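You operate a simulated robot arm through the tools that you are given. There is no shell and no other tool. Be economical: measure what you need, move in short steps, check, and stop when the job is done.

You run a simulated two-armed robot. Do the job below in one go: nothing can be reset, and whatever is moved stays where it is left.

## Task
Pick up the white bobbin from the grey-top table with one hand, pass it to the other hand and put it in the inside of the brown box on the small green table.

The check looks at the end state, three seconds after you hand in, the way a careful person would. Anything else that was tipped, shoved, dropped, spilled or broken makes it a failure.

## Robot
Two 7-joint arms with two-finger parallel grippers on one trunk, on a base that drives. Base frame: it is fixed to the floor where the robot stands at the start and does not move with it; the origin is under the middle of the robot, x ahead of it, y to its left, z up; the surface under the hand at the start is at about z = 0.85. Units: m, degrees, N and s.
The left shoulder is at the start at [0.06, 0.143, 0.93], the right one opposite. With the tool pointing down near the work surface each hand reaches from about 0.32 to 0.72 m from the robot's upright axis, wherever it stands, measured 20 degrees to its own side. Places, roughly: inside of the brown box on the small green table [-0.2, 2.2, 0.5]; white bobbin (5x5x17 cm) [0.5, 0, 0.9]. Payload 1.57 kg a hand.
Tool frame (each hand has its own): the origin (TCP) lies between the finger pads and is the grasp point; the fingertips stand 0.03 m ahead of it; z points along the fingers, y is the line along which they close. The gripper opens to 0.11 m. The fingers are 0.024 m wide and 0.012 m thick; the gripper's body (0.048 by 0.112 m) begins 0.078 m behind the TCP.
Orientation is that of the tool frame in the base frame, as a unit quaternion [x, y, z, w]. With the fingers straight down and closing along the base's y, the tool's x points along the base's -x, its y along +y and its z along -z.

## Interface
- The arms move only by the tool nudge_tool. It takes "left_motion", "right_motion" or both (then of equal length, played together; a hand with none holds still); each is a list that holds one entry, the list of rows, each a list of 7 numbers: the shift along the tool's x, y, z in units of 40 mm (1.0 is 40 mm), then the turn, a rotation vector about the tool's x, y, z in units of 5 degrees (1.0 is 5 degrees), then the gripper command, from -1 (shut) to 1 (fully open), values between in proportion. In form: [[[x, y, z, rx, ry, rz, gripper], ...]]. A call has 1 to 8 rows; each row shifts and turns the commanded pose from where the row before left it, along the tool's axes as they then stand. A call with a number of a shift or a turn outside -1 to 1 is refused whole. A row lasts 0.2 s, in which the tool goes at most 0.05 m and 8.6 degrees; a call with a longer step from one row to the next is refused whole, and so is a gripper value outside its range. A pose out of reach is approached as far as the arm can. The call stops where the force on the tool passes 40 N (or 10 N more than at its start, if that is more) or the arm is blocked; 0.2 s more then pass. The fingers move at their own pace (about 0.045 m/s each) and stop on an object; they squeeze with about 25 N. The grip force told is the motor's: it shows also when the fingers shut on nothing. Time passes only in rows, and 0.2 s behind the last, so rows that do not move let the fingers close. The reply holds the time, the measured pose of the TCP, the force on the tool along the base axes, the opening and the grip force, in the units named above and with some noise, with the torque about the TCP (base axes, N m) and any sound that the robot's microphone picked up.
- Cameras (640 x 400 px; columns grow to the right, rows downward): "scene" is now at [0.046, -0.0158, 1.5365]; the picture's right is [-0.18, -0.98, 0.00], its down [-0.76, 0.14, -0.64] and it looks along [0.62, -0.11, -0.77] (base axes); focal length 288 px, centre (320, 200). "left" rides on the left gripper at [0.07, -0.016, -0.141] in its tool frame; the picture's right is [0.23, 0.97, 0.00], its down [-0.85, 0.20, -0.48] and it looks along [-0.47, 0.11, 0.88] (tool axes); focal length 222 px, centre (320, 200). "right" rides on the right gripper at [0.07, 0.016, -0.141] in its tool frame; the picture's right is [-0.23, 0.97, 0.00], its down [-0.86, -0.20, -0.48] and it looks along [-0.47, -0.11, 0.88] (tool axes); focal length 222 px, centre (320, 200).
- snapshot(camera): a new picture of that camera. No time passes.
- lift_body(by): slides the trunk up (or, below 0, down) by that many m; the arms and the scene camera ride with it, the base frame stays. It gives what a move gives, with no picture.
- roll_base(legs): drives the robot by 1 to 6 legs, each [ahead, left, turn to the left] in m, m and degrees, along the robot's own axes; the way and the turn of a leg run together, so that a leg with both is an arc; at most 1.5 m and 180 degrees a leg. The arms and the cameras ride along, it lands a little off, and it stops where it bumps. It gives what a move gives.
- pan_tilt(pan, tilt): turns the head with the scene camera to pan (to the left, within 86 degrees either way) and tilt (down, from -29 to 69), counted from straight ahead of the robot. It gives what a move gives.
- probe_pixels(camera, pixels): for up to 12 pixels [column, row] of the newest picture of that camera ("zoom" is the newest enlarged one), the place [x, y, z] in the base frame of the surface seen there, good to about 0.002 m. No time passes.
- close_up(camera, box): a new picture of the part [left, top, right, bottom] of that camera's present view, enlarged. No time passes.
- close_job(): hands the job in; it is judged then, once.

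Work in short steps. Measure before you move; look again where a grasp or a placing could have gone wrong, and mend it. You have 80 turns and 58 pictures in all, those below and enlarged ones among them. Open the grippers and draw the arms clear of the work before you hand the job in, unless the task says otherwise; then end with one line.

The tools are called after "Emit:" as name(argument=value, ...) on one line, values as JSON. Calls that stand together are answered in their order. nudge_tool: Moves the arms, as the interface text tells. Its arguments: {"type":"object","properties":{"left_motion":{"type":"array","items":{"type":"array","items":{"type":"array","items":{"type":"number"}}}},"right_motion":{"type":"array","items":{"type":"array","items":{"type":"array","items":{"type":"number"}}}}},"required":[]} The other tools are called the same way: lift_body (by) slides the trunk up or down; roll_base (legs) drives the base; pan_tilt (pan, tilt) turns the head that bears the scene camera; snapshot (camera) takes a picture; probe_pixels (camera, pixels) gives the place of the surface under pixels of a picture; close_up (camera, box) takes an enlarged picture of a part of a camera's view; close_job () hands the job in.

At the start:

```text
clock: 0.0
left_tcp_pos: [0.5368, 0.233, 1.0916]
left_tcp_rot: [0.0, 1.0, 0.0, 0.0]
left_ft_force: [-0.1, 0.2, 0.2]
left_torque: [-0.01, 0.0, 0.0]
left_finger_gap: 0.1101
left_finger_force: 0.0
right_tcp_pos: [0.5382, -0.309, 1.0884]
right_tcp_rot: [0.0, 1.0, 0.0, 0.001]
right_ft_force: [0.3, 0.2, 0.4]
right_torque: [0.03, -0.02, 0.03]
right_finger_gap: 0.1099
right_finger_force: 0.0
trunk travel left (down, up): [-0.528, 0.062]
robot x, y, heading: [-0.0041, -0.0021, 0.2]
head pan, tilt: [-10.3, 50.6]
```

scene: 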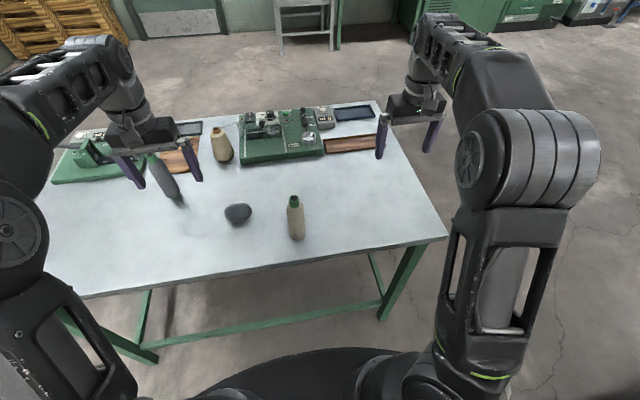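
right: 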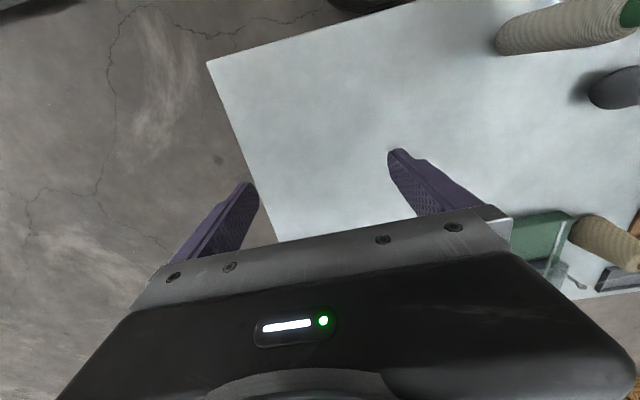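
left: 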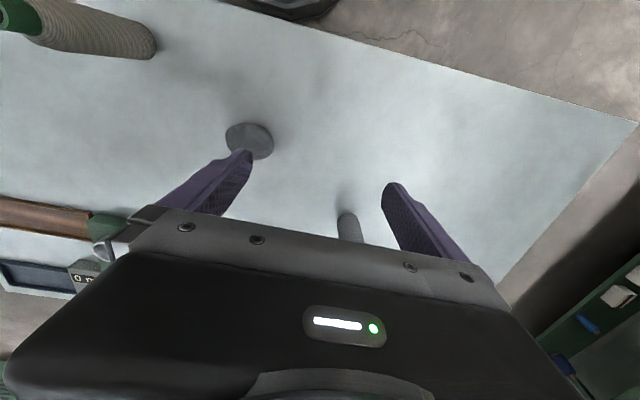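

The bobbin seems to be the upright piece with a green top at scene (296,218); I zoom in on it to be sure.

Emit:
close_up(camera="scene", box=[180, 100, 380, 260])

Emit:
probe_pixels(camera="scene", pixels=[[294, 199], [295, 215], [297, 236], [222, 150], [238, 213], [310, 260], [160, 165], [178, 195]])

```text
2.50 times, centred on (280, 180) of scene
```

zoom: 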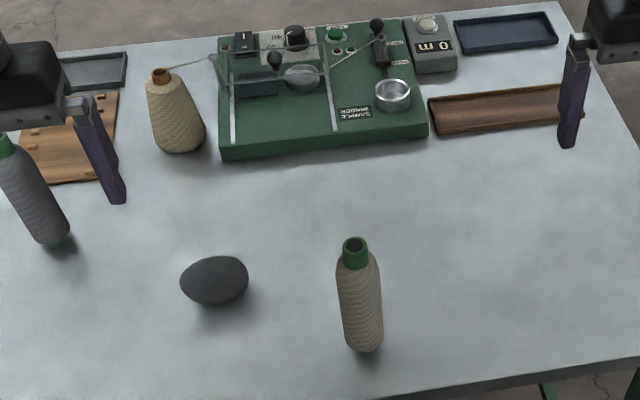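

```text
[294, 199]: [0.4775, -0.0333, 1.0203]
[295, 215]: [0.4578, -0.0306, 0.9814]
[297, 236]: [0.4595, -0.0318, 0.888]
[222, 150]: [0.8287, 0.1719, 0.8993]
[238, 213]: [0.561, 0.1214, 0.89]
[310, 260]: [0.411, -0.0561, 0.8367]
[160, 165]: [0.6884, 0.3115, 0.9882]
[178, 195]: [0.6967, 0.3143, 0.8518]
```

The bobbin stands at about [0.48, -0.032], z 0.85 to 1.02. Before I pick a grasp I look left for the box and green table.

Emit:
pan_tilt(pan=86, tilt=25)

Emit:
snapshot(camera="scene")

```text
clock: 1.7
left_tcp_pos: [0.5374, 0.2342, 1.0905]
left_tcp_rot: [0.0, 1.0, 0.0, 0.0]
left_ft_force: [-0.4, 0.3, -0.1]
left_torque: [0.01, 0.02, 0.05]
left_finger_gap: 0.1098
left_finger_force: 0.1
right_tcp_pos: [0.5394, -0.3079, 1.0886]
right_tcp_rot: [0.001, 1.0, -0.001, 0.001]
right_ft_force: [0.3, 1.0, 0.8]
right_torque: [0.0, -0.02, -0.02]
right_finger_gap: 0.1102
right_finger_force: 0.1
trunk travel left (down, up): [-0.528, 0.062]
robot x, y, heading: [-0.0024, 0.0001, 0.1]
head pan, tilt: [85.9, 25.0]
```

```text
53 pictures are left
```

scene: 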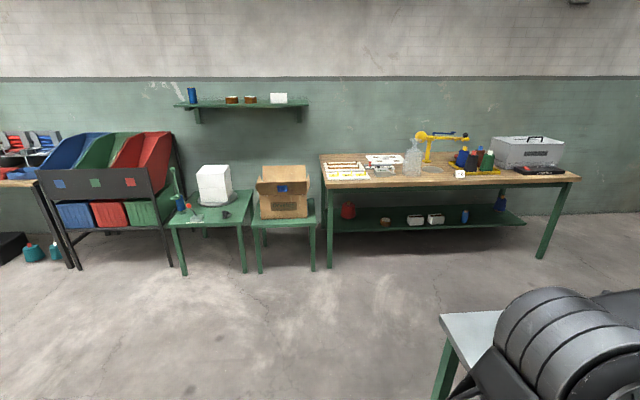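

The box stands at about (283,193) on its own small green table. I zoom in to see its opening and size.

Emit:
close_up(camera="scene", box=[160, 140, 340, 285])

Emit:
probe_pixels(camera="scene", pixels=[[265, 170], [300, 170], [283, 176], [262, 185], [303, 185], [283, 205], [265, 215], [304, 215], [256, 222], [313, 222], [326, 165], [232, 195]])

```text
2.76 times, centred on (250, 212) of scene
```

zoom: 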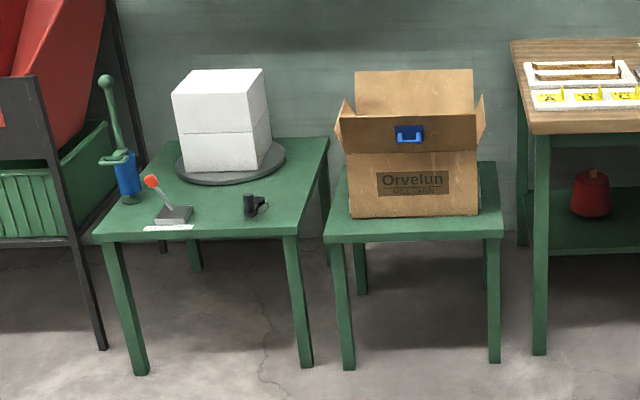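

```text
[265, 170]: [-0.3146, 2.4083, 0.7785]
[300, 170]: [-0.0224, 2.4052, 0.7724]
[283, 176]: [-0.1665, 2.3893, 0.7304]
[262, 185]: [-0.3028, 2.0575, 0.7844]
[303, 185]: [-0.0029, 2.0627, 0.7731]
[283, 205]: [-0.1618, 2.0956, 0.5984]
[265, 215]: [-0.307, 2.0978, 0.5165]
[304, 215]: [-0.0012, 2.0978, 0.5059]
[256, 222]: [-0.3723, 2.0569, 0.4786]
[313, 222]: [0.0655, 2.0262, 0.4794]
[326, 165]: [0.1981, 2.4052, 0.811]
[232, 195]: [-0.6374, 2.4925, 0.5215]
```

The box is 0.31 wide (x -0.31 to 0.0) and runs from y 2.10 to 2.38, with its rim near z 0.72. The plan is for the right hand to grip the bobbin low from the side and the left to take it from above. I turn the right hand first, so its fingers point to +y with the camera up.

Emit:
nudge_tool(right_motion=[[[0, 0, 0, -0.99, 0.99, 0.99, 1], [0, 0, 0, -0.99, 0.99, 0.99, 1], [0, 0, 0, -0.99, 0.99, 0.99, 1], [0, 0, 0, -0.99, 0.99, 0.99, 1], [0, 0, 0, -0.99, 0.99, 0.99, 1], [0, 0, 0, -0.99, 0.99, 0.99, 1], [0, 0, 0, -0.99, 0.99, 0.99, 1]]])

Emit:
pan_tilt(pan=-10, tilt=50)

Emit:
snapshot(camera="scene")

```text
clock: 3.3
left_tcp_pos: [0.5379, 0.2332, 1.0909]
left_tcp_rot: [0.0, 1.0, 0.0, 0.001]
left_ft_force: [-0.4, -0.6, 1.2]
left_torque: [0.0, -0.02, 0.0]
left_finger_gap: 0.1101
left_finger_force: 0.1
right_tcp_pos: [0.4784, -0.3153, 1.0382]
right_tcp_rot: [0.09, 0.985, 0.13, -0.064]
right_ft_force: [-0.1, -0.8, 0.4]
right_torque: [0.03, 0.0, 0.02]
right_finger_gap: 0.1101
right_finger_force: 0.0
right hand out of reach, approached as far as the arm can: row 1, 2, 3, 4, 5, 6, 7
trunk travel left (down, up): [-0.528, 0.062]
robot x, y, heading: [0.0008, 0.0029, 0.2]
head pan, tilt: [85.9, 25.0]
```

```text
clock: 5.0
left_tcp_pos: [0.5374, 0.2341, 1.0906]
left_tcp_rot: [0.0, 1.0, 0.001, 0.0]
left_ft_force: [0.2, -0.9, 0.2]
left_torque: [0.02, -0.03, 0.0]
left_finger_gap: 0.1099
left_finger_force: 0.0
right_tcp_pos: [0.477, -0.3149, 1.0386]
right_tcp_rot: [0.09, 0.985, 0.13, -0.061]
right_ft_force: [-0.4, -0.2, -0.9]
right_torque: [0.0, -0.02, -0.01]
right_finger_gap: 0.11
right_finger_force: 0.1
trunk travel left (down, up): [-0.528, 0.062]
robot x, y, heading: [-0.0018, -0.0012, 0.0]
head pan, tilt: [-10.0, 50.0]
```

```text
51 pictures are left
```

scene: 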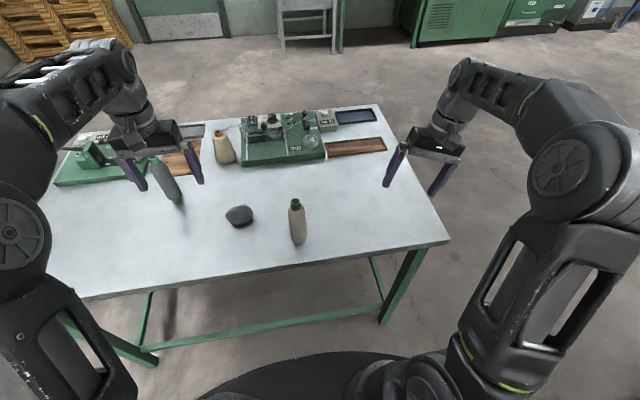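

The turn stopped early because that orientation is out of reach; the tool tilted only about 15°. I send a null row to see whether the commanded pose has followed the measured one.

Emit:
nudge_tool(right_motion=[[[0, 0, 0, 0, 0, 0, 1]]])

```text
clock: 5.4
left_tcp_pos: [0.5372, 0.2344, 1.0918]
left_tcp_rot: [0.0, 1.0, 0.0, 0.0]
left_ft_force: [0.6, 0.1, 0.0]
left_torque: [0.04, -0.01, 0.0]
left_finger_gap: 0.11
left_finger_force: 0.1
right_tcp_pos: [0.4767, -0.3158, 1.0397]
right_tcp_rot: [0.089, 0.986, 0.129, -0.062]
right_ft_force: [0.3, -0.6, 0.7]
right_torque: [-0.03, -0.04, -0.02]
right_finger_gap: 0.1101
right_finger_force: 0.1
trunk travel left (down, up): [-0.528, 0.062]
robot x, y, heading: [-0.0009, -0.0027, -0.1]
head pan, tilt: [-10.0, 50.0]
```

The command restarts from the measured pose. I'll use a milder grasp, fingers 45° down and heading 40° to the left, and turn toward that in two calls.

Emit:
nudge_tool(right_motion=[[[0, 0, 0, -0.056, -0.725, -0.903, 1], [0, 0, 0, -0.056, -0.725, -0.903, 1], [0, 0, 0, -0.056, -0.725, -0.903, 1], [0, 0, 0, -0.056, -0.725, -0.903, 1], [0, 0, 0, -0.056, -0.725, -0.903, 1], [0, 0, 0, -0.056, -0.725, -0.903, 1]]])

Emit:
nudge_tool(right_motion=[[[0, 0, 0, -0.056, -0.725, -0.903, 1], [0, 0, 0, -0.056, -0.725, -0.903, 1], [0, 0, 0, -0.056, -0.725, -0.903, 1], [0, 0, 0, -0.056, -0.725, -0.903, 1], [0, 0, 0, -0.056, -0.725, -0.903, 1], [0, 0, 0, -0.056, -0.725, -0.903, 1]]])

```text
clock: 6.8
left_tcp_pos: [0.5368, 0.2354, 1.0926]
left_tcp_rot: [0.0, 1.0, 0.0, 0.001]
left_ft_force: [0.9, -0.1, 0.3]
left_torque: [0.02, -0.02, 0.01]
left_finger_gap: 0.1099
left_finger_force: 0.2
right_tcp_pos: [0.4768, -0.3142, 1.0393]
right_tcp_rot: [-0.119, 0.971, 0.136, 0.158]
right_ft_force: [0.6, 0.0, 0.1]
right_torque: [0.01, 0.03, -0.01]
right_finger_gap: 0.1099
right_finger_force: 0.0
trunk travel left (down, up): [-0.528, 0.062]
robot x, y, heading: [0.0016, -0.0012, 0.1]
head pan, tilt: [-10.0, 50.0]
```

```text
clock: 8.2
left_tcp_pos: [0.5373, 0.234, 1.0914]
left_tcp_rot: [0.0, 1.0, 0.0, 0.0]
left_ft_force: [0.7, 0.3, 0.4]
left_torque: [-0.01, 0.0, 0.02]
left_finger_gap: 0.1101
left_finger_force: 0.0
right_tcp_pos: [0.477, -0.3145, 1.0397]
right_tcp_rot: [-0.316, 0.868, 0.129, 0.36]
right_ft_force: [-0.2, -0.6, 0.5]
right_torque: [0.03, -0.03, 0.03]
right_finger_gap: 0.1101
right_finger_force: 0.1
trunk travel left (down, up): [-0.528, 0.062]
robot x, y, heading: [0.0011, -0.0018, -0.0]
head pan, tilt: [-10.0, 50.0]
```

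The right hand reached that orientation, z ≈ (0.54, 0.45, -0.71). I now move it to a pre-grasp about 0.12 m short of the bobbin along the fingers and look.

Emit:
nudge_tool(right_motion=[[[-0.148, 0.887, 0.442, 0, 0, 0, 1], [-0.148, 0.887, 0.442, 0, 0, 0, 1], [-0.148, 0.887, 0.442, 0, 0, 0, 1], [-0.148, 0.887, 0.442, 0, 0, 0, 1], [-0.148, 0.887, 0.442, 0, 0, 0, 1], [-0.148, 0.887, 0.442, 0, 0, 0, 1]]])

Emit:
snapshot(camera="right")

Emit:
snapshot(camera="scene")

```text
clock: 9.6
left_tcp_pos: [0.5378, 0.2353, 1.0908]
left_tcp_rot: [0.0, 1.0, -0.001, 0.0]
left_ft_force: [0.7, 0.1, 0.1]
left_torque: [0.01, 0.01, 0.0]
left_finger_gap: 0.1099
left_finger_force: 0.0
right_tcp_pos: [0.4317, -0.0865, 0.9922]
right_tcp_rot: [-0.316, 0.869, 0.129, 0.358]
right_ft_force: [0.3, 0.9, 0.2]
right_torque: [-0.01, 0.02, 0.02]
right_finger_gap: 0.1099
right_finger_force: 0.0
right hand out of reach, approached as far as the arm can: row 6
trunk travel left (down, up): [-0.528, 0.062]
robot x, y, heading: [-0.0025, -0.0002, -0.1]
head pan, tilt: [-10.0, 50.0]
```

```text
50 pictures are left
```

right: 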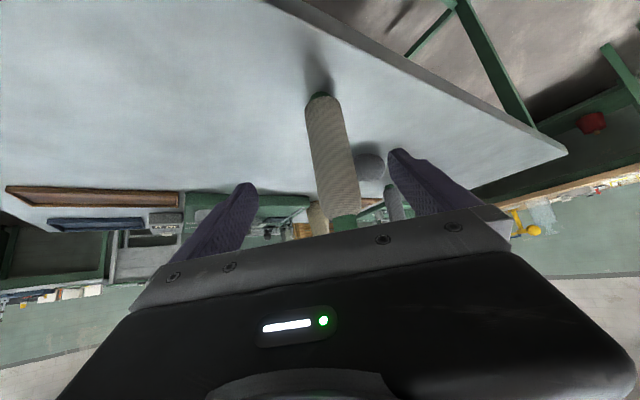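

```text
49 pictures are left
```

scene: 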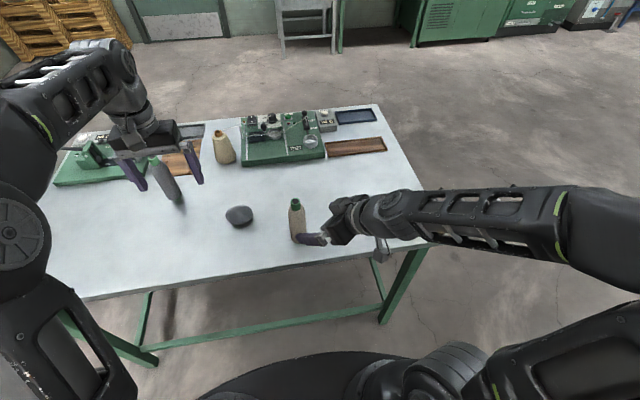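

The bobbin lies between the open fingers in the right camera, from (322,95) to (345,215). I measure its axis before going in.

Emit:
probe_pixels(camera="right", pixels=[[320, 105], [328, 140], [332, 160], [336, 180], [316, 150], [348, 150], [340, 205]])

Emit:
probe_pixels(camera="scene", pixels=[[294, 200], [292, 214], [297, 214], [301, 214]])

```text
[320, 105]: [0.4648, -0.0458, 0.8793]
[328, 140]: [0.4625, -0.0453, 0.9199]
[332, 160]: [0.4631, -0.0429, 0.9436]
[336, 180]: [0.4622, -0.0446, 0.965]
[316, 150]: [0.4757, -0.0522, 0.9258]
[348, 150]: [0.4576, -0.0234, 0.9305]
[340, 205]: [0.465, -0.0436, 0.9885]
```

```text
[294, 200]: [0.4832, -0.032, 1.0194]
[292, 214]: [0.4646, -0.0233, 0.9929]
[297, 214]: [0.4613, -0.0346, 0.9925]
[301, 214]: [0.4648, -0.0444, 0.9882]
```

The bobbin axis is at about (0.480, -0.031). I go in along the fingers to z ≈ 0.905.

Emit:
nudge_tool(right_motion=[[[0.24, 0.27, 0, 0, 0, 0, 1], [0, 0, 0.7, 0, 0, 0, 1], [0, 0, 0.7, 0, 0, 0, 1], [0, 0, 0.7, 0, 0, 0, 1], [0, 0, 0.7, 0, 0, 0, 1]]])

Emit:
snapshot(camera="right")

```text
clock: 10.8
left_tcp_pos: [0.5369, 0.2346, 1.0901]
left_tcp_rot: [0.0, 1.0, 0.0, 0.0]
left_ft_force: [1.0, -0.3, 0.4]
left_torque: [0.02, 0.01, 0.0]
left_finger_gap: 0.1099
left_finger_force: 0.0
right_tcp_pos: [0.4921, -0.0328, 0.9136]
right_tcp_rot: [-0.316, 0.868, 0.129, 0.36]
right_ft_force: [0.1, -0.9, 0.0]
right_torque: [0.02, 0.01, -0.01]
right_finger_gap: 0.1101
right_finger_force: 0.0
right hand out of reach, approached as far as the arm can: row 1
trunk travel left (down, up): [-0.528, 0.062]
robot x, y, heading: [0.0029, -0.0011, 0.1]
head pan, tilt: [-10.0, 50.0]
```

```text
48 pictures are left
```

right: 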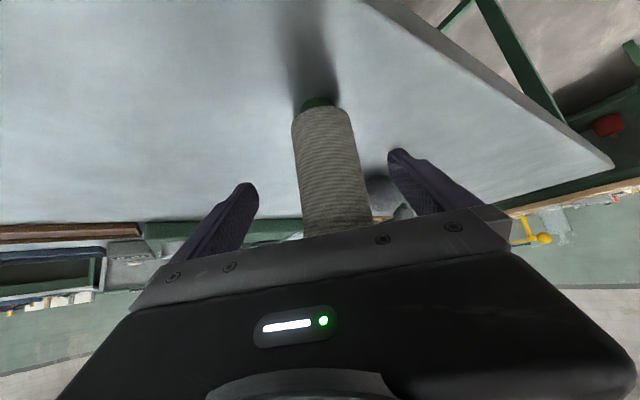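

The TCP sits 11 mm too far in x and 8 mm high. I shift it sideways and then shut the gripper on the bobbin.

Emit:
nudge_tool(right_motion=[[[0.27, 0.215, 0, 0, 0, 0, 1], [0, 0, 0, 0, 0, 0, 1], [0, 0, 0, 0, 0, 0, -1], [0, 0, 0, 0, 0, 0, -1], [0, 0, 0, 0, 0, 0, -1], [0, 0, 0, 0, 0, 0, -1], [0, 0, 0, 0, 0, 0, -1], [0, 0, 0, 0, 0, 0, -1]]])

Emit:
snapshot(camera="right")

```text
clock: 12.6
left_tcp_pos: [0.5368, 0.2356, 1.0909]
left_tcp_rot: [0.0, 1.0, 0.0, 0.0]
left_ft_force: [0.1, 0.9, -0.5]
left_torque: [0.02, 0.01, -0.01]
left_finger_gap: 0.1099
left_finger_force: 0.0
right_tcp_pos: [0.4809, -0.0318, 0.9059]
right_tcp_rot: [-0.316, 0.868, 0.13, 0.36]
right_ft_force: [-0.7, -0.2, 0.2]
right_torque: [0.01, 0.03, -0.02]
right_finger_gap: 0.043
right_finger_force: 24.4
trunk travel left (down, up): [-0.528, 0.062]
robot x, y, heading: [0.0007, -0.0035, -0.1]
head pan, tilt: [-10.0, 50.0]
```

```text
47 pictures are left
```

right: 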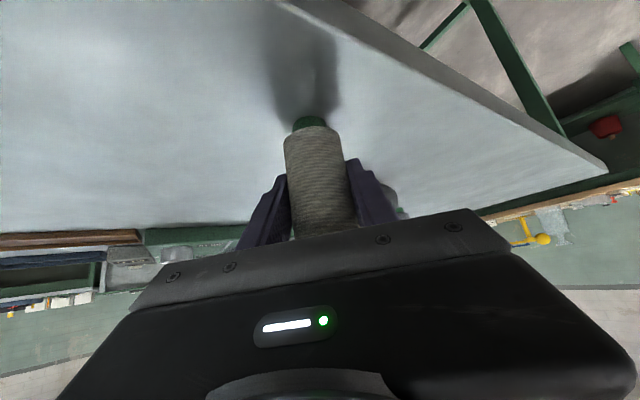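

The right hand holds the bobbin with a gap of 0.043 and 24 N. I lift it straight up, then a little forward to a place for the handover.

Emit:
nudge_tool(right_motion=[[[-0.44, 0, -0.44, 0, 0, 0, -1], [-0.44, 0, -0.44, 0, 0, 0, -1], [-0.59, -0.025, 0, 0, 0, 0, -1], [-0.59, -0.025, 0, 0, 0, 0, -1], [-0.59, -0.025, 0, 0, 0, 0, -1]]])

Emit:
snapshot(camera="scene")

Emit:
snapshot(camera="left")

```text
clock: 13.8
left_tcp_pos: [0.538, 0.2347, 1.092]
left_tcp_rot: [-0.001, 1.0, 0.0, 0.0]
left_ft_force: [-0.6, 0.0, 0.5]
left_torque: [-0.02, -0.01, 0.03]
left_finger_gap: 0.1099
left_finger_force: 0.0
right_tcp_pos: [0.5211, -0.0023, 1.0048]
right_tcp_rot: [-0.316, 0.868, 0.129, 0.36]
right_ft_force: [-0.1, -0.1, -1.3]
right_torque: [0.03, 0.02, 0.02]
right_finger_gap: 0.0433
right_finger_force: 24.9
trunk travel left (down, up): [-0.528, 0.062]
robot x, y, heading: [0.0005, -0.0006, -0.0]
head pan, tilt: [-10.0, 50.0]
```

```text
46 pictures are left
```

scene: 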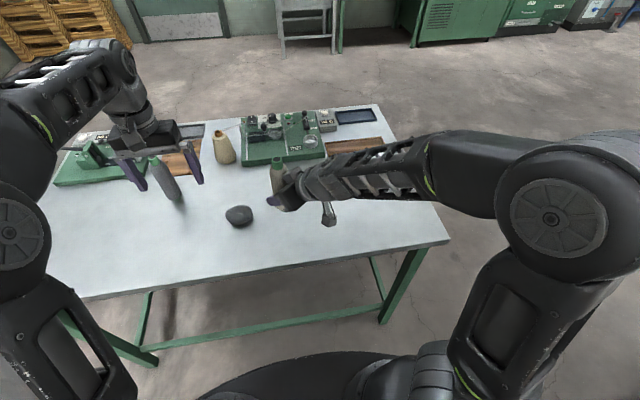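

```text
45 pictures are left
```

left: 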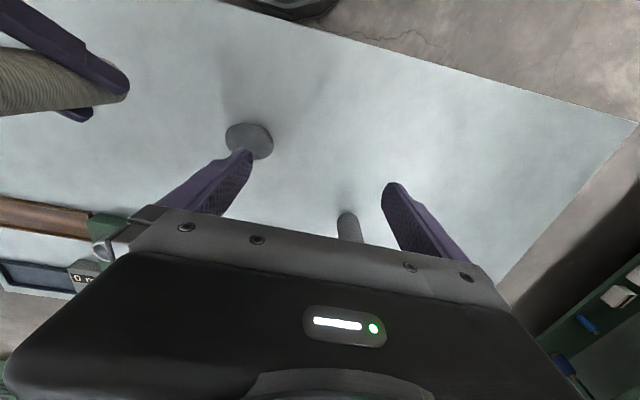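

The bobbin is up with its top near z 1.12. I yaw the left hand 40° so its closing line matches the right hand's, which keeps the left fingers clear of the right gripper body.

Emit:
nudge_tool(left_motion=[[[0, 0, -0.4, 0, 0, -1, 1], [0, 0, -0.4, 0, 0, -1, 1], [0, 0, -0.4, 0, 0, -1, 1], [0, 0, -0.4, 0, 0, -1, 1], [0, 0, -0.4, 0, 0, -1, 1], [0, 0, 0, 0, 0, -1, 1], [0, 0, 0, 0, 0, -1, 1], [0, 0, 0, 0, 0, -1, 1]]])

Emit:
close_up(camera="scene", box=[240, 140, 340, 240])

Emit:
probe_pixels(camera="scene", pixels=[[278, 160], [274, 172], [280, 172], [275, 182]])

```text
clock: 15.6
left_tcp_pos: [0.5337, 0.2501, 1.0895]
left_tcp_rot: [-0.149, 0.989, -0.003, -0.005]
left_ft_force: [-0.4, -0.2, -0.5]
left_torque: [-0.05, 0.01, 0.04]
left_finger_gap: 0.11
left_finger_force: 0.0
left hand out of reach, approached as far as the arm can: row 1, 2, 3, 4, 5
right_tcp_pos: [0.5212, -0.0021, 1.0055]
right_tcp_rot: [-0.316, 0.868, 0.129, 0.36]
right_ft_force: [-0.6, -0.3, -0.1]
right_torque: [-0.01, -0.01, 0.0]
right_finger_gap: 0.043
right_finger_force: 24.9
trunk travel left (down, up): [-0.528, 0.062]
robot x, y, heading: [-0.0009, -0.0002, 0.0]
head pan, tilt: [-10.0, 50.0]
```

```text
4.00 times, centred on (290, 190) of scene
```

zoom: 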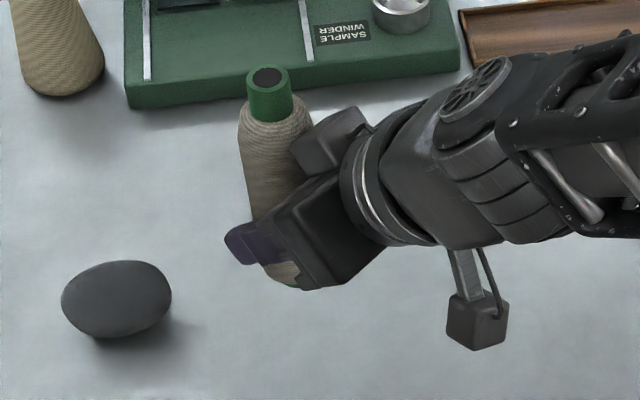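

```text
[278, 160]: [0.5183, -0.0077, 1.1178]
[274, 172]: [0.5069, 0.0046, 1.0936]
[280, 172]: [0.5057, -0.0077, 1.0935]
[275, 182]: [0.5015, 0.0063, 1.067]
```

The left hand tops out near z 1.09 when vertical, so I make the handover lower. The right hand goes down 6 cm, and the left goes down 5 cm while it finishes its yaw.

Emit:
nudge_tool(left_motion=[[[0, 0, 0.25, 0, 0, -0.92, 1], [0, 0, 0.25, 0, 0, -0.92, 1], [0, 0, 0.25, 0, 0, -0.92, 1], [0, 0, 0.25, 0, 0, -0.92, 1], [0, 0, 0.25, 0, 0, -0.92, 1]]], right_motion=[[[0.212, 0, 0.212, 0, 0, 0, -1], [0.212, 0, 0.212, 0, 0, 0, -1], [0.212, 0, 0.212, 0, 0, 0, -1], [0.212, 0, 0.212, 0, 0, 0, -1], [0.212, 0, 0.212, 0, 0, 0, -1]]])

```text
clock: 16.8
left_tcp_pos: [0.5316, 0.2496, 1.0397]
left_tcp_rot: [-0.344, 0.939, -0.003, -0.006]
left_ft_force: [1.4, -0.2, -0.5]
left_torque: [0.0, 0.01, 0.0]
left_finger_gap: 0.1102
left_finger_force: 0.0
right_tcp_pos: [0.522, -0.0023, 0.9444]
right_tcp_rot: [-0.316, 0.868, 0.129, 0.36]
right_ft_force: [-0.9, 0.2, -1.0]
right_torque: [0.03, -0.02, -0.01]
right_finger_gap: 0.0432
right_finger_force: 24.5
trunk travel left (down, up): [-0.528, 0.062]
robot x, y, heading: [-0.0021, 0.0024, -0.3]
head pan, tilt: [-10.0, 50.0]
```

The left yaw is now 40°. The bobbin top is at about 1.06, so I slide the left hand in from the front with the fingers straddling it. First it goes to a point 0.115 m in front of the bobbin.

Emit:
nudge_tool(left_motion=[[[0.22, -0.767, 0, 0, 0, 0, 1], [0.22, -0.767, 0, 0, 0, 0, 1], [0.22, -0.767, 0, 0, 0, 0, 1], [0.22, -0.767, 0, 0, 0, 0, 1], [0.22, -0.767, 0, 0, 0, 0, 1], [0.22, -0.767, 0, 0, 0, 0, 1]]])

Emit:
snapshot(camera="left")

Emit:
snapshot(camera="scene")

```text
clock: 18.2
left_tcp_pos: [0.5982, 0.1042, 1.0427]
left_tcp_rot: [-0.344, 0.939, -0.003, -0.006]
left_ft_force: [0.2, 0.1, -0.7]
left_torque: [-0.04, 0.02, 0.0]
left_finger_gap: 0.1102
left_finger_force: 0.0
left hand out of reach, approached as far as the arm can: row 6
right_tcp_pos: [0.5221, -0.0031, 0.9434]
right_tcp_rot: [-0.316, 0.868, 0.129, 0.36]
right_ft_force: [0.1, 0.2, -1.5]
right_torque: [-0.02, 0.01, -0.02]
right_finger_gap: 0.043
right_finger_force: 24.9
trunk travel left (down, up): [-0.528, 0.062]
robot x, y, heading: [-0.0008, -0.001, -0.0]
head pan, tilt: [-10.0, 50.0]
```

```text
43 pictures are left
```

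left: 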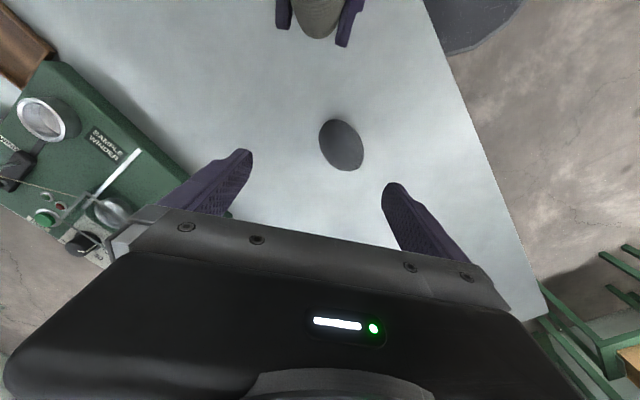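

```text
42 pictures are left
```

scene: 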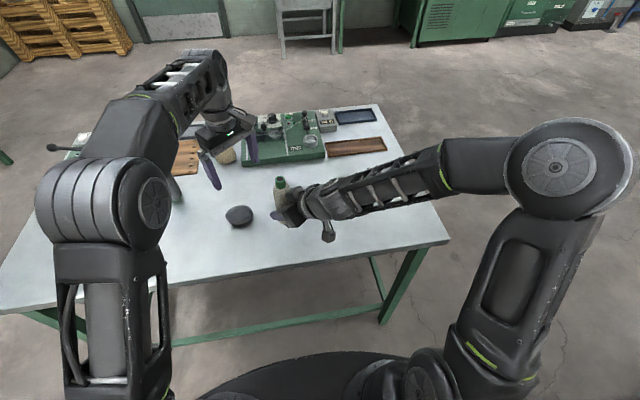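

The left hand is 0.127 m in front of the bobbin and 0.033 m off to the side. I centre it and come down to z ≈ 1.015.

Emit:
nudge_tool(left_motion=[[[0.375, -0.41, 0.34, 0, 0, 0, 1], [0.375, -0.41, 0.34, 0, 0, 0, 1], [0, 0, 0, 0, 0, 0, 1]]])

Emit:
snapshot(camera="left")

```text
clock: 19.0
left_tcp_pos: [0.5958, 0.0604, 1.0156]
left_tcp_rot: [-0.343, 0.939, -0.002, -0.006]
left_ft_force: [-0.3, 0.1, 0.1]
left_torque: [0.03, 0.01, -0.01]
left_finger_gap: 0.11
left_finger_force: 0.0
right_tcp_pos: [0.5217, -0.0023, 0.9444]
right_tcp_rot: [-0.316, 0.868, 0.129, 0.359]
right_ft_force: [-0.7, 0.3, -2.2]
right_torque: [-0.02, -0.02, 0.01]
right_finger_gap: 0.0431
right_finger_force: 25.3
trunk travel left (down, up): [-0.528, 0.062]
robot x, y, heading: [0.0014, 0.0023, 0.2]
head pan, tilt: [-10.0, 50.0]
```

```text
41 pictures are left
```

left: 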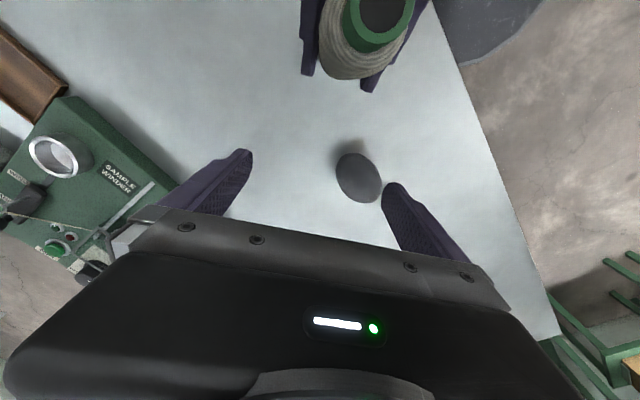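

The bobbin is visible ahead at (380,20). I probe its top rim to fix its axis.

Emit:
probe_pixels(camera="left", pixels=[[346, 25], [375, 47], [410, 22], [350, 60], [370, 66], [320, 50], [330, 65]])

```text
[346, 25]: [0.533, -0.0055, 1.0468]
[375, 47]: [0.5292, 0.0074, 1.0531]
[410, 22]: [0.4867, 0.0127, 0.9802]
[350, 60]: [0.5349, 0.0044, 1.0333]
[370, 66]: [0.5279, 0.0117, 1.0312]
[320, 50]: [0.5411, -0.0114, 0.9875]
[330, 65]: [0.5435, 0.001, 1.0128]
```

The axis is at about (0.521, -0.002), in line with the hand. I slide in 0.097 m along the tool's x.

Emit:
nudge_tool(left_motion=[[[0.5, 0, 0, 0, 0, 0, 1], [0.5, 0, 0, 0, 0, 0, 1], [0.5, 0, 0, 0, 0, 0, 1], [0.47, 0, 0, 0, 0, 0, 1], [0.47, 0, 0, 0, 0, 0, 1], [0, 0, 0, 0, 0, 0, 1]]])

Emit:
snapshot(camera="left")

Emit:
close_up(camera="scene", box=[200, 120, 360, 240])

```text
clock: 20.4
left_tcp_pos: [0.5199, -0.0036, 1.0151]
left_tcp_rot: [-0.343, 0.939, -0.002, -0.006]
left_ft_force: [-0.5, -0.6, 0.0]
left_torque: [0.02, 0.0, 0.04]
left_finger_gap: 0.1096
left_finger_force: 0.1
right_tcp_pos: [0.5222, -0.0028, 0.9445]
right_tcp_rot: [-0.316, 0.868, 0.129, 0.36]
right_ft_force: [0.1, -0.3, -1.5]
right_torque: [0.01, 0.02, 0.04]
right_finger_gap: 0.0434
right_finger_force: 24.7
trunk travel left (down, up): [-0.528, 0.062]
robot x, y, heading: [-0.0018, -0.0015, 0.1]
head pan, tilt: [-10.0, 50.0]
```

```text
40 pictures are left
```

left: 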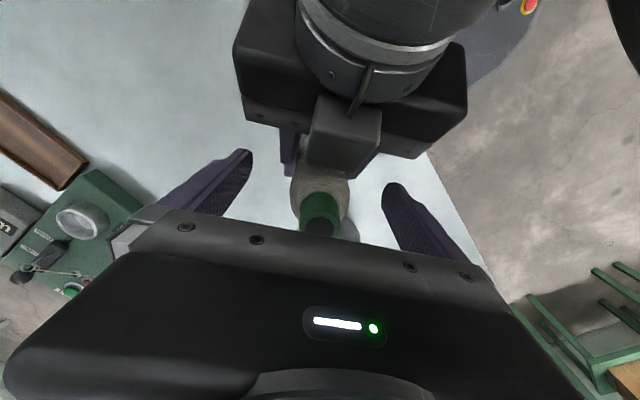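

```text
3.33 times, centred on (280, 180) of scene
```

zoom: 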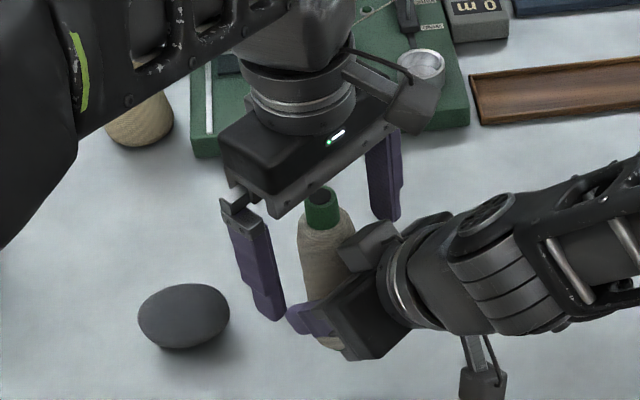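

The left fingers straddle the upper body and are well centred, with no contact force. I close the left gripper.

Emit:
nudge_tool(left_motion=[[[0, 0, 0, 0, 0, 0, -1], [0, 0, 0, 0, 0, 0, -1], [0, 0, 0, 0, 0, 0, -1], [0, 0, 0, 0, 0, 0, -1], [0, 0, 0, 0, 0, 0, -1], [0, 0, 0, 0, 0, 0, -1]]])

Emit:
close_up(camera="scene", box=[200, 120, 360, 240])

```text
clock: 21.8
left_tcp_pos: [0.5209, -0.0046, 1.0161]
left_tcp_rot: [-0.344, 0.939, -0.003, -0.006]
left_ft_force: [0.2, 0.5, 0.5]
left_torque: [-0.17, -0.18, -0.04]
left_finger_gap: 0.0429
left_finger_force: 24.8
right_tcp_pos: [0.5218, -0.0025, 0.9436]
right_tcp_rot: [-0.316, 0.868, 0.129, 0.36]
right_ft_force: [0.4, 0.1, -0.3]
right_torque: [0.19, 0.17, 0.05]
right_finger_gap: 0.0429
right_finger_force: 25.4
trunk travel left (down, up): [-0.528, 0.062]
robot x, y, heading: [0.0021, 0.0006, -0.0]
head pan, tilt: [-10.0, 50.0]
```

```text
3.33 times, centred on (280, 180) of scene
```

zoom: 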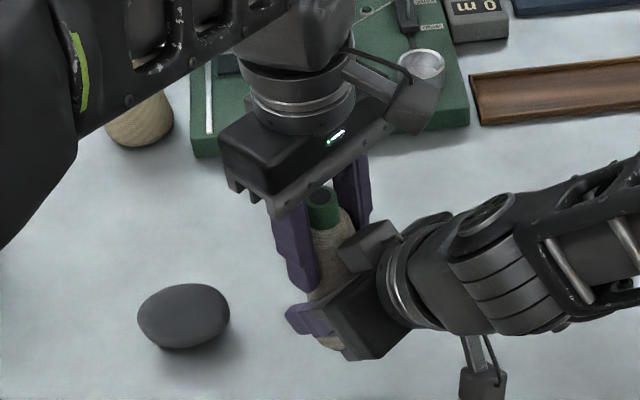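

Both hands hold the bobbin at 25 N. I open the right hand, let it widen fully, and then draw it straight back horizontally.

Emit:
nudge_tool(right_motion=[[[0, 0, 0, 0, 0, 0, 1], [0, 0, 0, 0, 0, 0, 1], [0, 0, 0, 0, 0, 0, 1], [0, 0, 0, 0, 0, 0, 1], [0.31, 0, -0.31, 0, 0, 0, 1], [0.31, 0, -0.31, 0, 0, 0, 1], [0.31, 0, -0.31, 0, 0, 0, 1], [0.31, 0, -0.31, 0, 0, 0, 1]]], left_motion=[[[0, 0, 0, 0, 0, 0, -1], [0, 0, 0, 0, 0, 0, -1], [0, 0, 0, 0, 0, 0, -1], [0, 0, 0, 0, 0, 0, -1], [0, 0, 0, 0, 0, 0, -1], [0, 0, 0, 0, 0, 0, -1], [0, 0, 0, 0, 0, 0, -1], [0, 0, 0, 0, 0, 0, -1]]])

Emit:
close_up(camera="scene", box=[200, 120, 360, 240])

```text
clock: 23.6
left_tcp_pos: [0.521, -0.0029, 1.0165]
left_tcp_rot: [-0.344, 0.939, -0.002, -0.007]
left_ft_force: [0.5, -0.3, 0.4]
left_torque: [0.0, 0.0, 0.03]
left_finger_gap: 0.043
left_finger_force: 25.3
right_tcp_pos: [0.4675, -0.0482, 0.9462]
right_tcp_rot: [-0.316, 0.868, 0.13, 0.36]
right_ft_force: [0.6, 0.7, -1.3]
right_torque: [-0.02, -0.01, -0.03]
right_finger_gap: 0.1102
right_finger_force: 0.1
trunk travel left (down, up): [-0.528, 0.062]
robot x, y, heading: [-0.0009, 0.0027, 0.2]
head pan, tilt: [-10.0, 50.0]
```

```text
3.33 times, centred on (280, 180) of scene
```

zoom: 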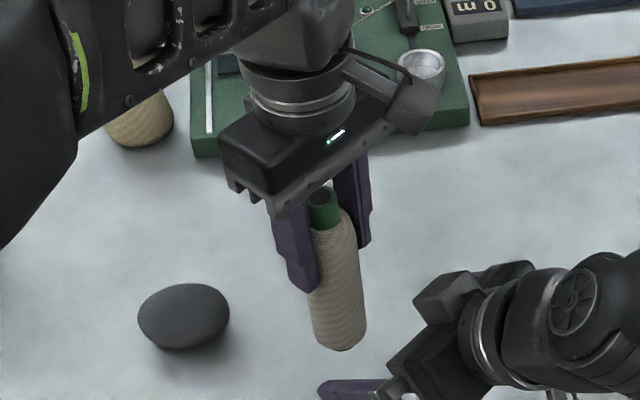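

The left hand now holds the bobbin alone. I draw the right hand off to the right, clear of the work.

Emit:
nudge_tool(right_motion=[[[0.217, -0.835, -0.39, 0, 0, 0, 1], [0.217, -0.835, -0.39, 0, 0, 0, 1], [0.217, -0.835, -0.39, 0, 0, 0, 1], [0.217, -0.835, -0.39, 0, 0, 0, 1], [0.217, -0.835, -0.39, 0, 0, 0, 1], [0.217, -0.835, -0.39, 0, 0, 0, 1]]], left_motion=[[[0, 0, -0.1, 0, 0, 0, -1], [0, 0, -0.1, 0, 0, 0, -1], [0, 0, -0.1, 0, 0, 0, -1], [0, 0, 0, 0, 0, 0, -1], [0, 0, 0, 0, 0, 0, -1], [0, 0, 0, 0, 0, 0, -1]]])

Emit:
pan_tilt(pan=86, tilt=45)

Emit:
snapshot(camera="scene")

```text
clock: 25.0
left_tcp_pos: [0.5207, -0.004, 1.0283]
left_tcp_rot: [-0.343, 0.939, -0.002, -0.006]
left_ft_force: [0.6, 0.8, -0.9]
left_torque: [0.02, 0.0, 0.02]
left_finger_gap: 0.0431
left_finger_force: 24.8
right_tcp_pos: [0.5187, -0.2691, 0.9738]
right_tcp_rot: [-0.316, 0.868, 0.129, 0.361]
right_ft_force: [1.0, -0.4, 0.3]
right_torque: [0.04, -0.03, 0.01]
right_finger_gap: 0.1098
right_finger_force: 0.1
trunk travel left (down, up): [-0.528, 0.062]
robot x, y, heading: [0.0, 0.0004, -0.1]
head pan, tilt: [-10.0, 50.0]
```

```text
clock: 26.8
left_tcp_pos: [0.5209, -0.0025, 1.0289]
left_tcp_rot: [-0.344, 0.939, -0.002, -0.006]
left_ft_force: [0.1, 0.6, -1.7]
left_torque: [0.02, 0.04, 0.01]
left_finger_gap: 0.0433
left_finger_force: 25.4
right_tcp_pos: [0.5179, -0.2687, 0.9736]
right_tcp_rot: [-0.316, 0.868, 0.13, 0.36]
right_ft_force: [-0.4, -0.1, -0.6]
right_torque: [0.02, -0.01, -0.02]
right_finger_gap: 0.1101
right_finger_force: 0.1
trunk travel left (down, up): [-0.528, 0.062]
robot x, y, heading: [-0.0002, -0.0024, -0.2]
head pan, tilt: [85.9, 45.0]
```

```text
36 pictures are left
```

scene: 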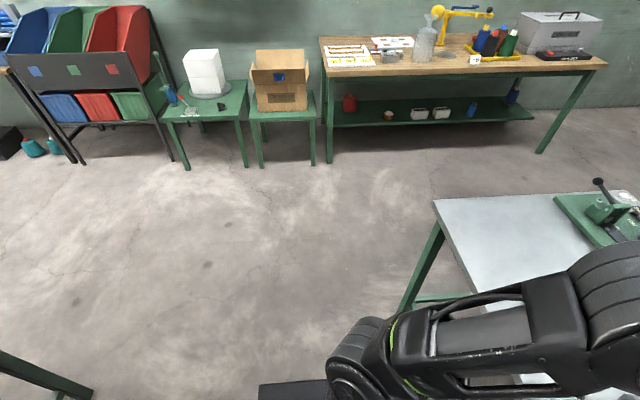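

The floor on the way to the green table is free, but a green bar shows at the lower left (45,375). I measure it and the near table's left edge.

Emit:
probe_pixels(camera="scene", pixels=[[45, 377], [85, 393], [5, 358], [400, 310], [436, 205], [445, 240], [190, 165], [312, 160], [150, 300], [150, 390]])

```text
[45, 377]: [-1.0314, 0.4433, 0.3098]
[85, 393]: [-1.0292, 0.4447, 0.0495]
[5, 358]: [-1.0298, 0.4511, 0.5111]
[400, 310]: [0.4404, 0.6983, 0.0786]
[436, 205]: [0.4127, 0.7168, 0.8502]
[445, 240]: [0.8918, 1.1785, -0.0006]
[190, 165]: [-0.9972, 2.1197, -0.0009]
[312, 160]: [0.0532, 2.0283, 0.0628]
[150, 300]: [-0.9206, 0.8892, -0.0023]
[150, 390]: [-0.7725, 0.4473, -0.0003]
```

A table leg behind stands at x ≈ -1.03, so I back up only 0.33 m, turn left on the spot and drive to about 1.2 m in y, short of the box.

Emit:
roll_base(legs=[[-0.33, 0, 0], [0, 0, 90], [1.15, 0, 0], [0, -0.36, 0]])

Emit:
pan_tilt(pan=0, tilt=45)

Emit:
snapshot(camera="scene")

```text
clock: 29.0
left_tcp_pos: [0.2014, -0.0038, 1.0275]
left_tcp_rot: [-0.311, 0.95, -0.002, -0.008]
left_ft_force: [0.4, 0.8, -1.8]
left_torque: [-0.03, 0.0, 0.0]
left_finger_gap: 0.0431
left_finger_force: 25.1
right_tcp_pos: [0.1807, -0.2668, 0.9753]
right_tcp_rot: [-0.286, 0.879, 0.116, 0.364]
right_ft_force: [0.0, 0.0, -0.8]
right_torque: [-0.03, -0.02, -0.01]
right_finger_gap: 0.1103
right_finger_force: 0.1
trunk travel left (down, up): [-0.528, 0.062]
robot x, y, heading: [-0.3168, 0.0332, -3.8]
head pan, tilt: [85.9, 45.0]
stopped in leg 1: the robot was blocked; the commanded pose is now the measured one
```

```text
clock: 30.6
left_tcp_pos: [0.2025, -0.0044, 1.0259]
left_tcp_rot: [-0.311, 0.95, -0.001, -0.006]
left_ft_force: [0.0, -0.2, -0.8]
left_torque: [-0.01, 0.04, 0.01]
left_finger_gap: 0.0428
left_finger_force: 24.9
right_tcp_pos: [0.1817, -0.2678, 0.9747]
right_tcp_rot: [-0.286, 0.879, 0.117, 0.364]
right_ft_force: [-0.2, -0.2, 0.7]
right_torque: [0.0, 0.01, 0.03]
right_finger_gap: 0.11
right_finger_force: 0.0
trunk travel left (down, up): [-0.528, 0.062]
robot x, y, heading: [-0.3152, 0.0359, -4.0]
head pan, tilt: [0.0, 45.0]
```

```text
35 pictures are left
```

scene: 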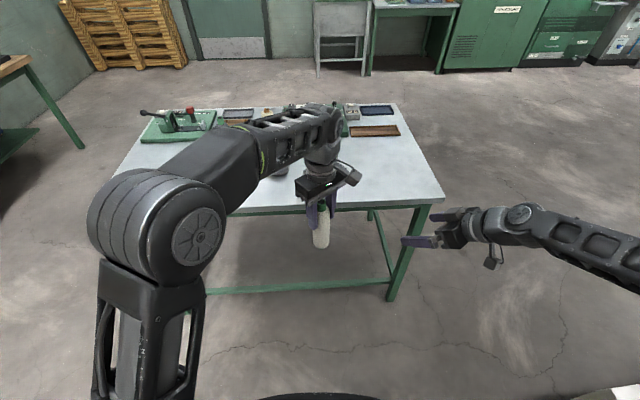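

The base was blocked after 0.32 m. I look to the right and behind before I move on.

Emit:
pan_tilt(pan=-86, tilt=50)

Emit:
snapshot(camera="scene")

```text
clock: 32.2
left_tcp_pos: [0.2016, -0.0039, 1.0276]
left_tcp_rot: [-0.311, 0.95, -0.001, -0.006]
left_ft_force: [-0.5, -0.4, -0.9]
left_torque: [0.01, -0.02, -0.02]
left_finger_gap: 0.0429
left_finger_force: 25.2
right_tcp_pos: [0.182, -0.2701, 0.9752]
right_tcp_rot: [-0.285, 0.878, 0.117, 0.365]
right_ft_force: [0.0, -0.3, 0.1]
right_torque: [0.01, 0.02, 0.0]
right_finger_gap: 0.1101
right_finger_force: 0.1
trunk travel left (down, up): [-0.528, 0.062]
robot x, y, heading: [-0.3179, 0.0308, -4.0]
head pan, tilt: [-85.9, 50.0]
```

```text
34 pictures are left
```

scene: 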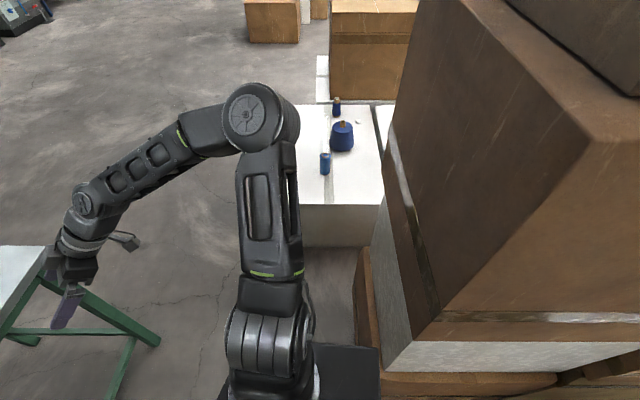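

The base's rear right corner touches a heavy stack of cartons. I measure the stack's corner to plan a clear way out.

Emit:
probe_pixels(camera="scene", pixels=[[385, 362], [395, 380], [435, 320], [590, 130], [370, 330], [360, 280], [380, 200], [300, 215], [345, 375], [270, 115], [500, 380]])

```text
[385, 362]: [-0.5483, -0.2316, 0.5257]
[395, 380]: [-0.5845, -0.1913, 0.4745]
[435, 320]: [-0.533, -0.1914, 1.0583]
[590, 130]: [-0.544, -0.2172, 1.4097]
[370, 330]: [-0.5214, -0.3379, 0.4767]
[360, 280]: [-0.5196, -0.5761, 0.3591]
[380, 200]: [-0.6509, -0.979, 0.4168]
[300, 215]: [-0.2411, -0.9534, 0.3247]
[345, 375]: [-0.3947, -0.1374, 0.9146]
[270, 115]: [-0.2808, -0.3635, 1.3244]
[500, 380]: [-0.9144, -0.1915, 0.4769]
```

The stack lies at x < -0.52, y < -0.19. I drive forward 6 cm off it, straighten, strafe left past it, and only then turn.

Emit:
roll_base(legs=[[0.06, 0, 0], [0, 0.85, 0], [0, 0, 94]])

Emit:
pan_tilt(pan=0, tilt=40)

Emit:
snapshot(camera="scene")

```text
clock: 41.2
left_tcp_pos: [-0.1945, 1.3958, 1.0282]
left_tcp_rot: [0.905, -0.425, 0.006, 0.003]
left_ft_force: [-0.8, 0.3, -0.3]
left_torque: [0.03, 0.02, -0.01]
left_finger_gap: 0.043
left_finger_force: 24.6
right_tcp_pos: [0.0701, 1.3921, 0.9738]
right_tcp_rot: [0.835, -0.395, -0.345, -0.165]
right_ft_force: [0.0, 0.6, -0.5]
right_torque: [0.01, 0.02, -0.01]
right_finger_gap: 0.1099
right_finger_force: 0.0
trunk travel left (down, up): [-0.528, 0.062]
robot x, y, heading: [-0.2026, 0.8768, 89.4]
head pan, tilt: [-85.9, 50.0]
```

```text
clock: 42.8
left_tcp_pos: [-0.1951, 1.3964, 1.0269]
left_tcp_rot: [0.905, -0.425, 0.006, 0.004]
left_ft_force: [0.3, -0.2, -1.3]
left_torque: [0.02, 0.02, 0.02]
left_finger_gap: 0.0431
left_finger_force: 24.6
right_tcp_pos: [0.0708, 1.3919, 0.9739]
right_tcp_rot: [0.835, -0.395, -0.345, -0.165]
right_ft_force: [0.0, -0.5, -0.4]
right_torque: [-0.01, 0.0, -0.07]
right_finger_gap: 0.11
right_finger_force: 0.0
trunk travel left (down, up): [-0.528, 0.062]
robot x, y, heading: [-0.2012, 0.8742, 89.5]
head pan, tilt: [0.0, 40.0]
```

```text
33 pictures are left
```

scene: 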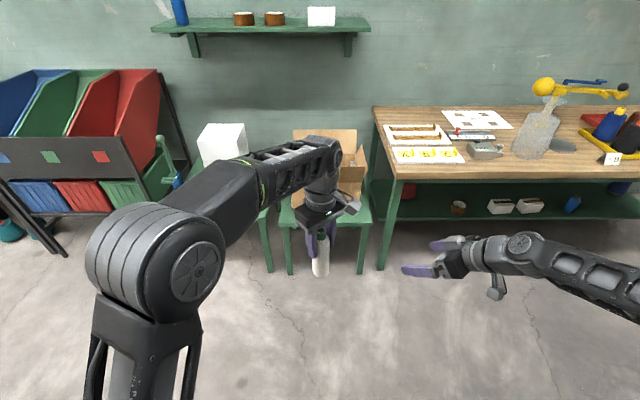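

The robot faces the box at heading 89.5°. I probe the box and the bench, and draw the right hand back so it stays off the bench on the right.

Emit:
probe_pixels(camera="scene", pixels=[[388, 165], [378, 112], [300, 135], [350, 135], [350, 165], [360, 185], [365, 240], [290, 215], [400, 155], [300, 185]])

Emit:
nudge_tool(right_motion=[[[0.436, -0.08, -0.86, 0, 0, 0, 1], [0.436, -0.08, -0.86, 0, 0, 0, 1], [0.436, -0.08, -0.86, 0, 0, 0, 1], [0.436, -0.08, -0.86, 0, 0, 0, 1], [0.436, -0.08, -0.86, 0, 0, 0, 0]]])

```text
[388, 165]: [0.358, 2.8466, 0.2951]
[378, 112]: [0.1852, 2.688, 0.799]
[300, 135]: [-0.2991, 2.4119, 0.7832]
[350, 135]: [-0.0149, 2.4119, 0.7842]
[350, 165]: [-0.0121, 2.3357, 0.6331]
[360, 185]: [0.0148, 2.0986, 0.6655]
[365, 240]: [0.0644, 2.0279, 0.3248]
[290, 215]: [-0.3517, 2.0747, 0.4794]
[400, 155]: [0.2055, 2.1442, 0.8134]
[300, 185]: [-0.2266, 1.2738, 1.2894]
```

```text
clock: 44.0
left_tcp_pos: [-0.194, 1.3952, 1.027]
left_tcp_rot: [0.905, -0.425, 0.005, 0.004]
left_ft_force: [0.7, 0.5, -1.0]
left_torque: [0.0, 0.0, -0.04]
left_finger_gap: 0.043
left_finger_force: 25.6
right_tcp_pos: [0.2, 1.259, 1.0347]
right_tcp_rot: [0.835, -0.394, -0.345, -0.165]
right_ft_force: [-0.3, -0.1, 0.4]
right_torque: [-0.01, 0.01, 0.02]
right_finger_gap: 0.0762
right_finger_force: 0.1
trunk travel left (down, up): [-0.528, 0.062]
robot x, y, heading: [-0.2042, 0.8786, 89.3]
head pan, tilt: [0.0, 40.0]
```

The right hand is back at x 0.20, z 1.03. The box spans x -0.31 to 0.0 with flap tops at 0.785. The bobbin bottom is near 0.90, so it clears them. I drive part of the way and look into the box.

Emit:
roll_base(legs=[[0.4, -0.045, 0.6]])

Emit:
pan_tilt(pan=0, tilt=45)

Emit:
snapshot(camera="scene")

```text
clock: 46.5
left_tcp_pos: [-0.1546, 1.7981, 1.0263]
left_tcp_rot: [0.907, -0.42, 0.006, 0.004]
left_ft_force: [-0.2, 0.9, -0.7]
left_torque: [-0.03, -0.01, 0.01]
left_finger_gap: 0.043
left_finger_force: 25.3
right_tcp_pos: [0.2412, 1.6651, 1.0353]
right_tcp_rot: [0.838, -0.389, -0.346, -0.162]
right_ft_force: [1.0, 0.6, 0.8]
right_torque: [-0.01, -0.01, 0.02]
right_finger_gap: 0.055
right_finger_force: 0.0
trunk travel left (down, up): [-0.528, 0.062]
robot x, y, heading: [-0.1581, 1.2777, 90.2]
head pan, tilt: [0.0, 40.0]
```

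```text
clock: 47.2
left_tcp_pos: [-0.1559, 1.7965, 1.0278]
left_tcp_rot: [0.907, -0.42, 0.005, 0.004]
left_ft_force: [0.2, 0.0, -1.0]
left_torque: [0.01, 0.02, -0.01]
left_finger_gap: 0.0429
left_finger_force: 25.1
right_tcp_pos: [0.24, 1.6654, 1.0356]
right_tcp_rot: [0.838, -0.39, -0.346, -0.163]
right_ft_force: [0.4, -0.3, 0.0]
right_torque: [-0.01, 0.02, -0.01]
right_finger_gap: 0.0549
right_finger_force: 0.0
trunk travel left (down, up): [-0.528, 0.062]
robot x, y, heading: [-0.1557, 1.2784, 90.2]
head pan, tilt: [0.0, 45.0]
```

```text
32 pictures are left
```

scene: 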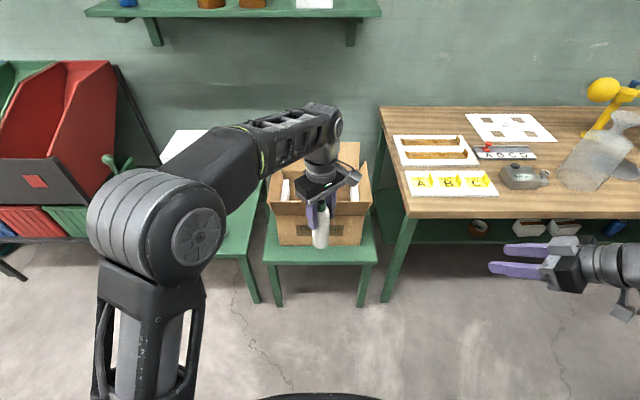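

White things show inside the box at about (285,188) and (355,195). I enlarge that part.

Emit:
close_up(camera="scene", box=[250, 130, 390, 260])

Emit:
snapshot(camera="left")

```text
3.08 times, centred on (320, 195) of scene
```

zoom: 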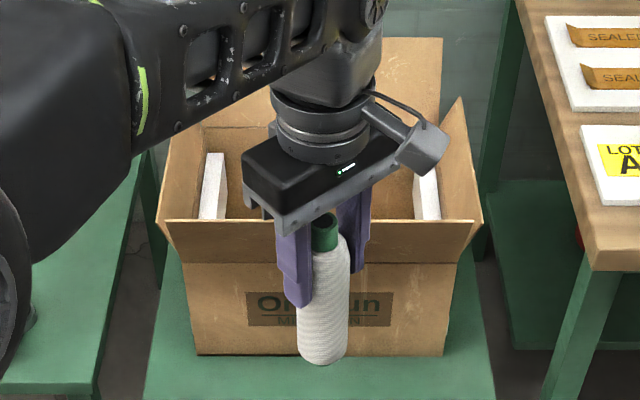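

```text
30 pictures are left
```

left: 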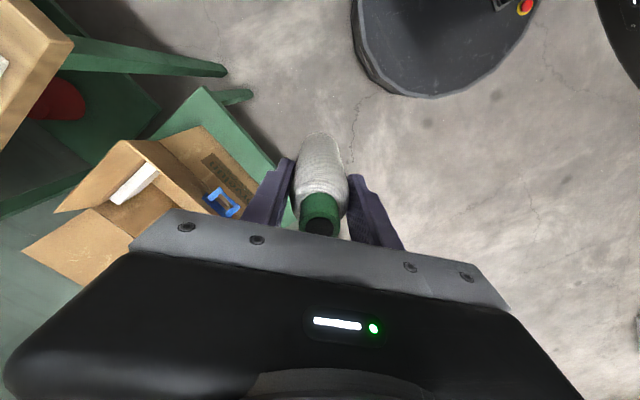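

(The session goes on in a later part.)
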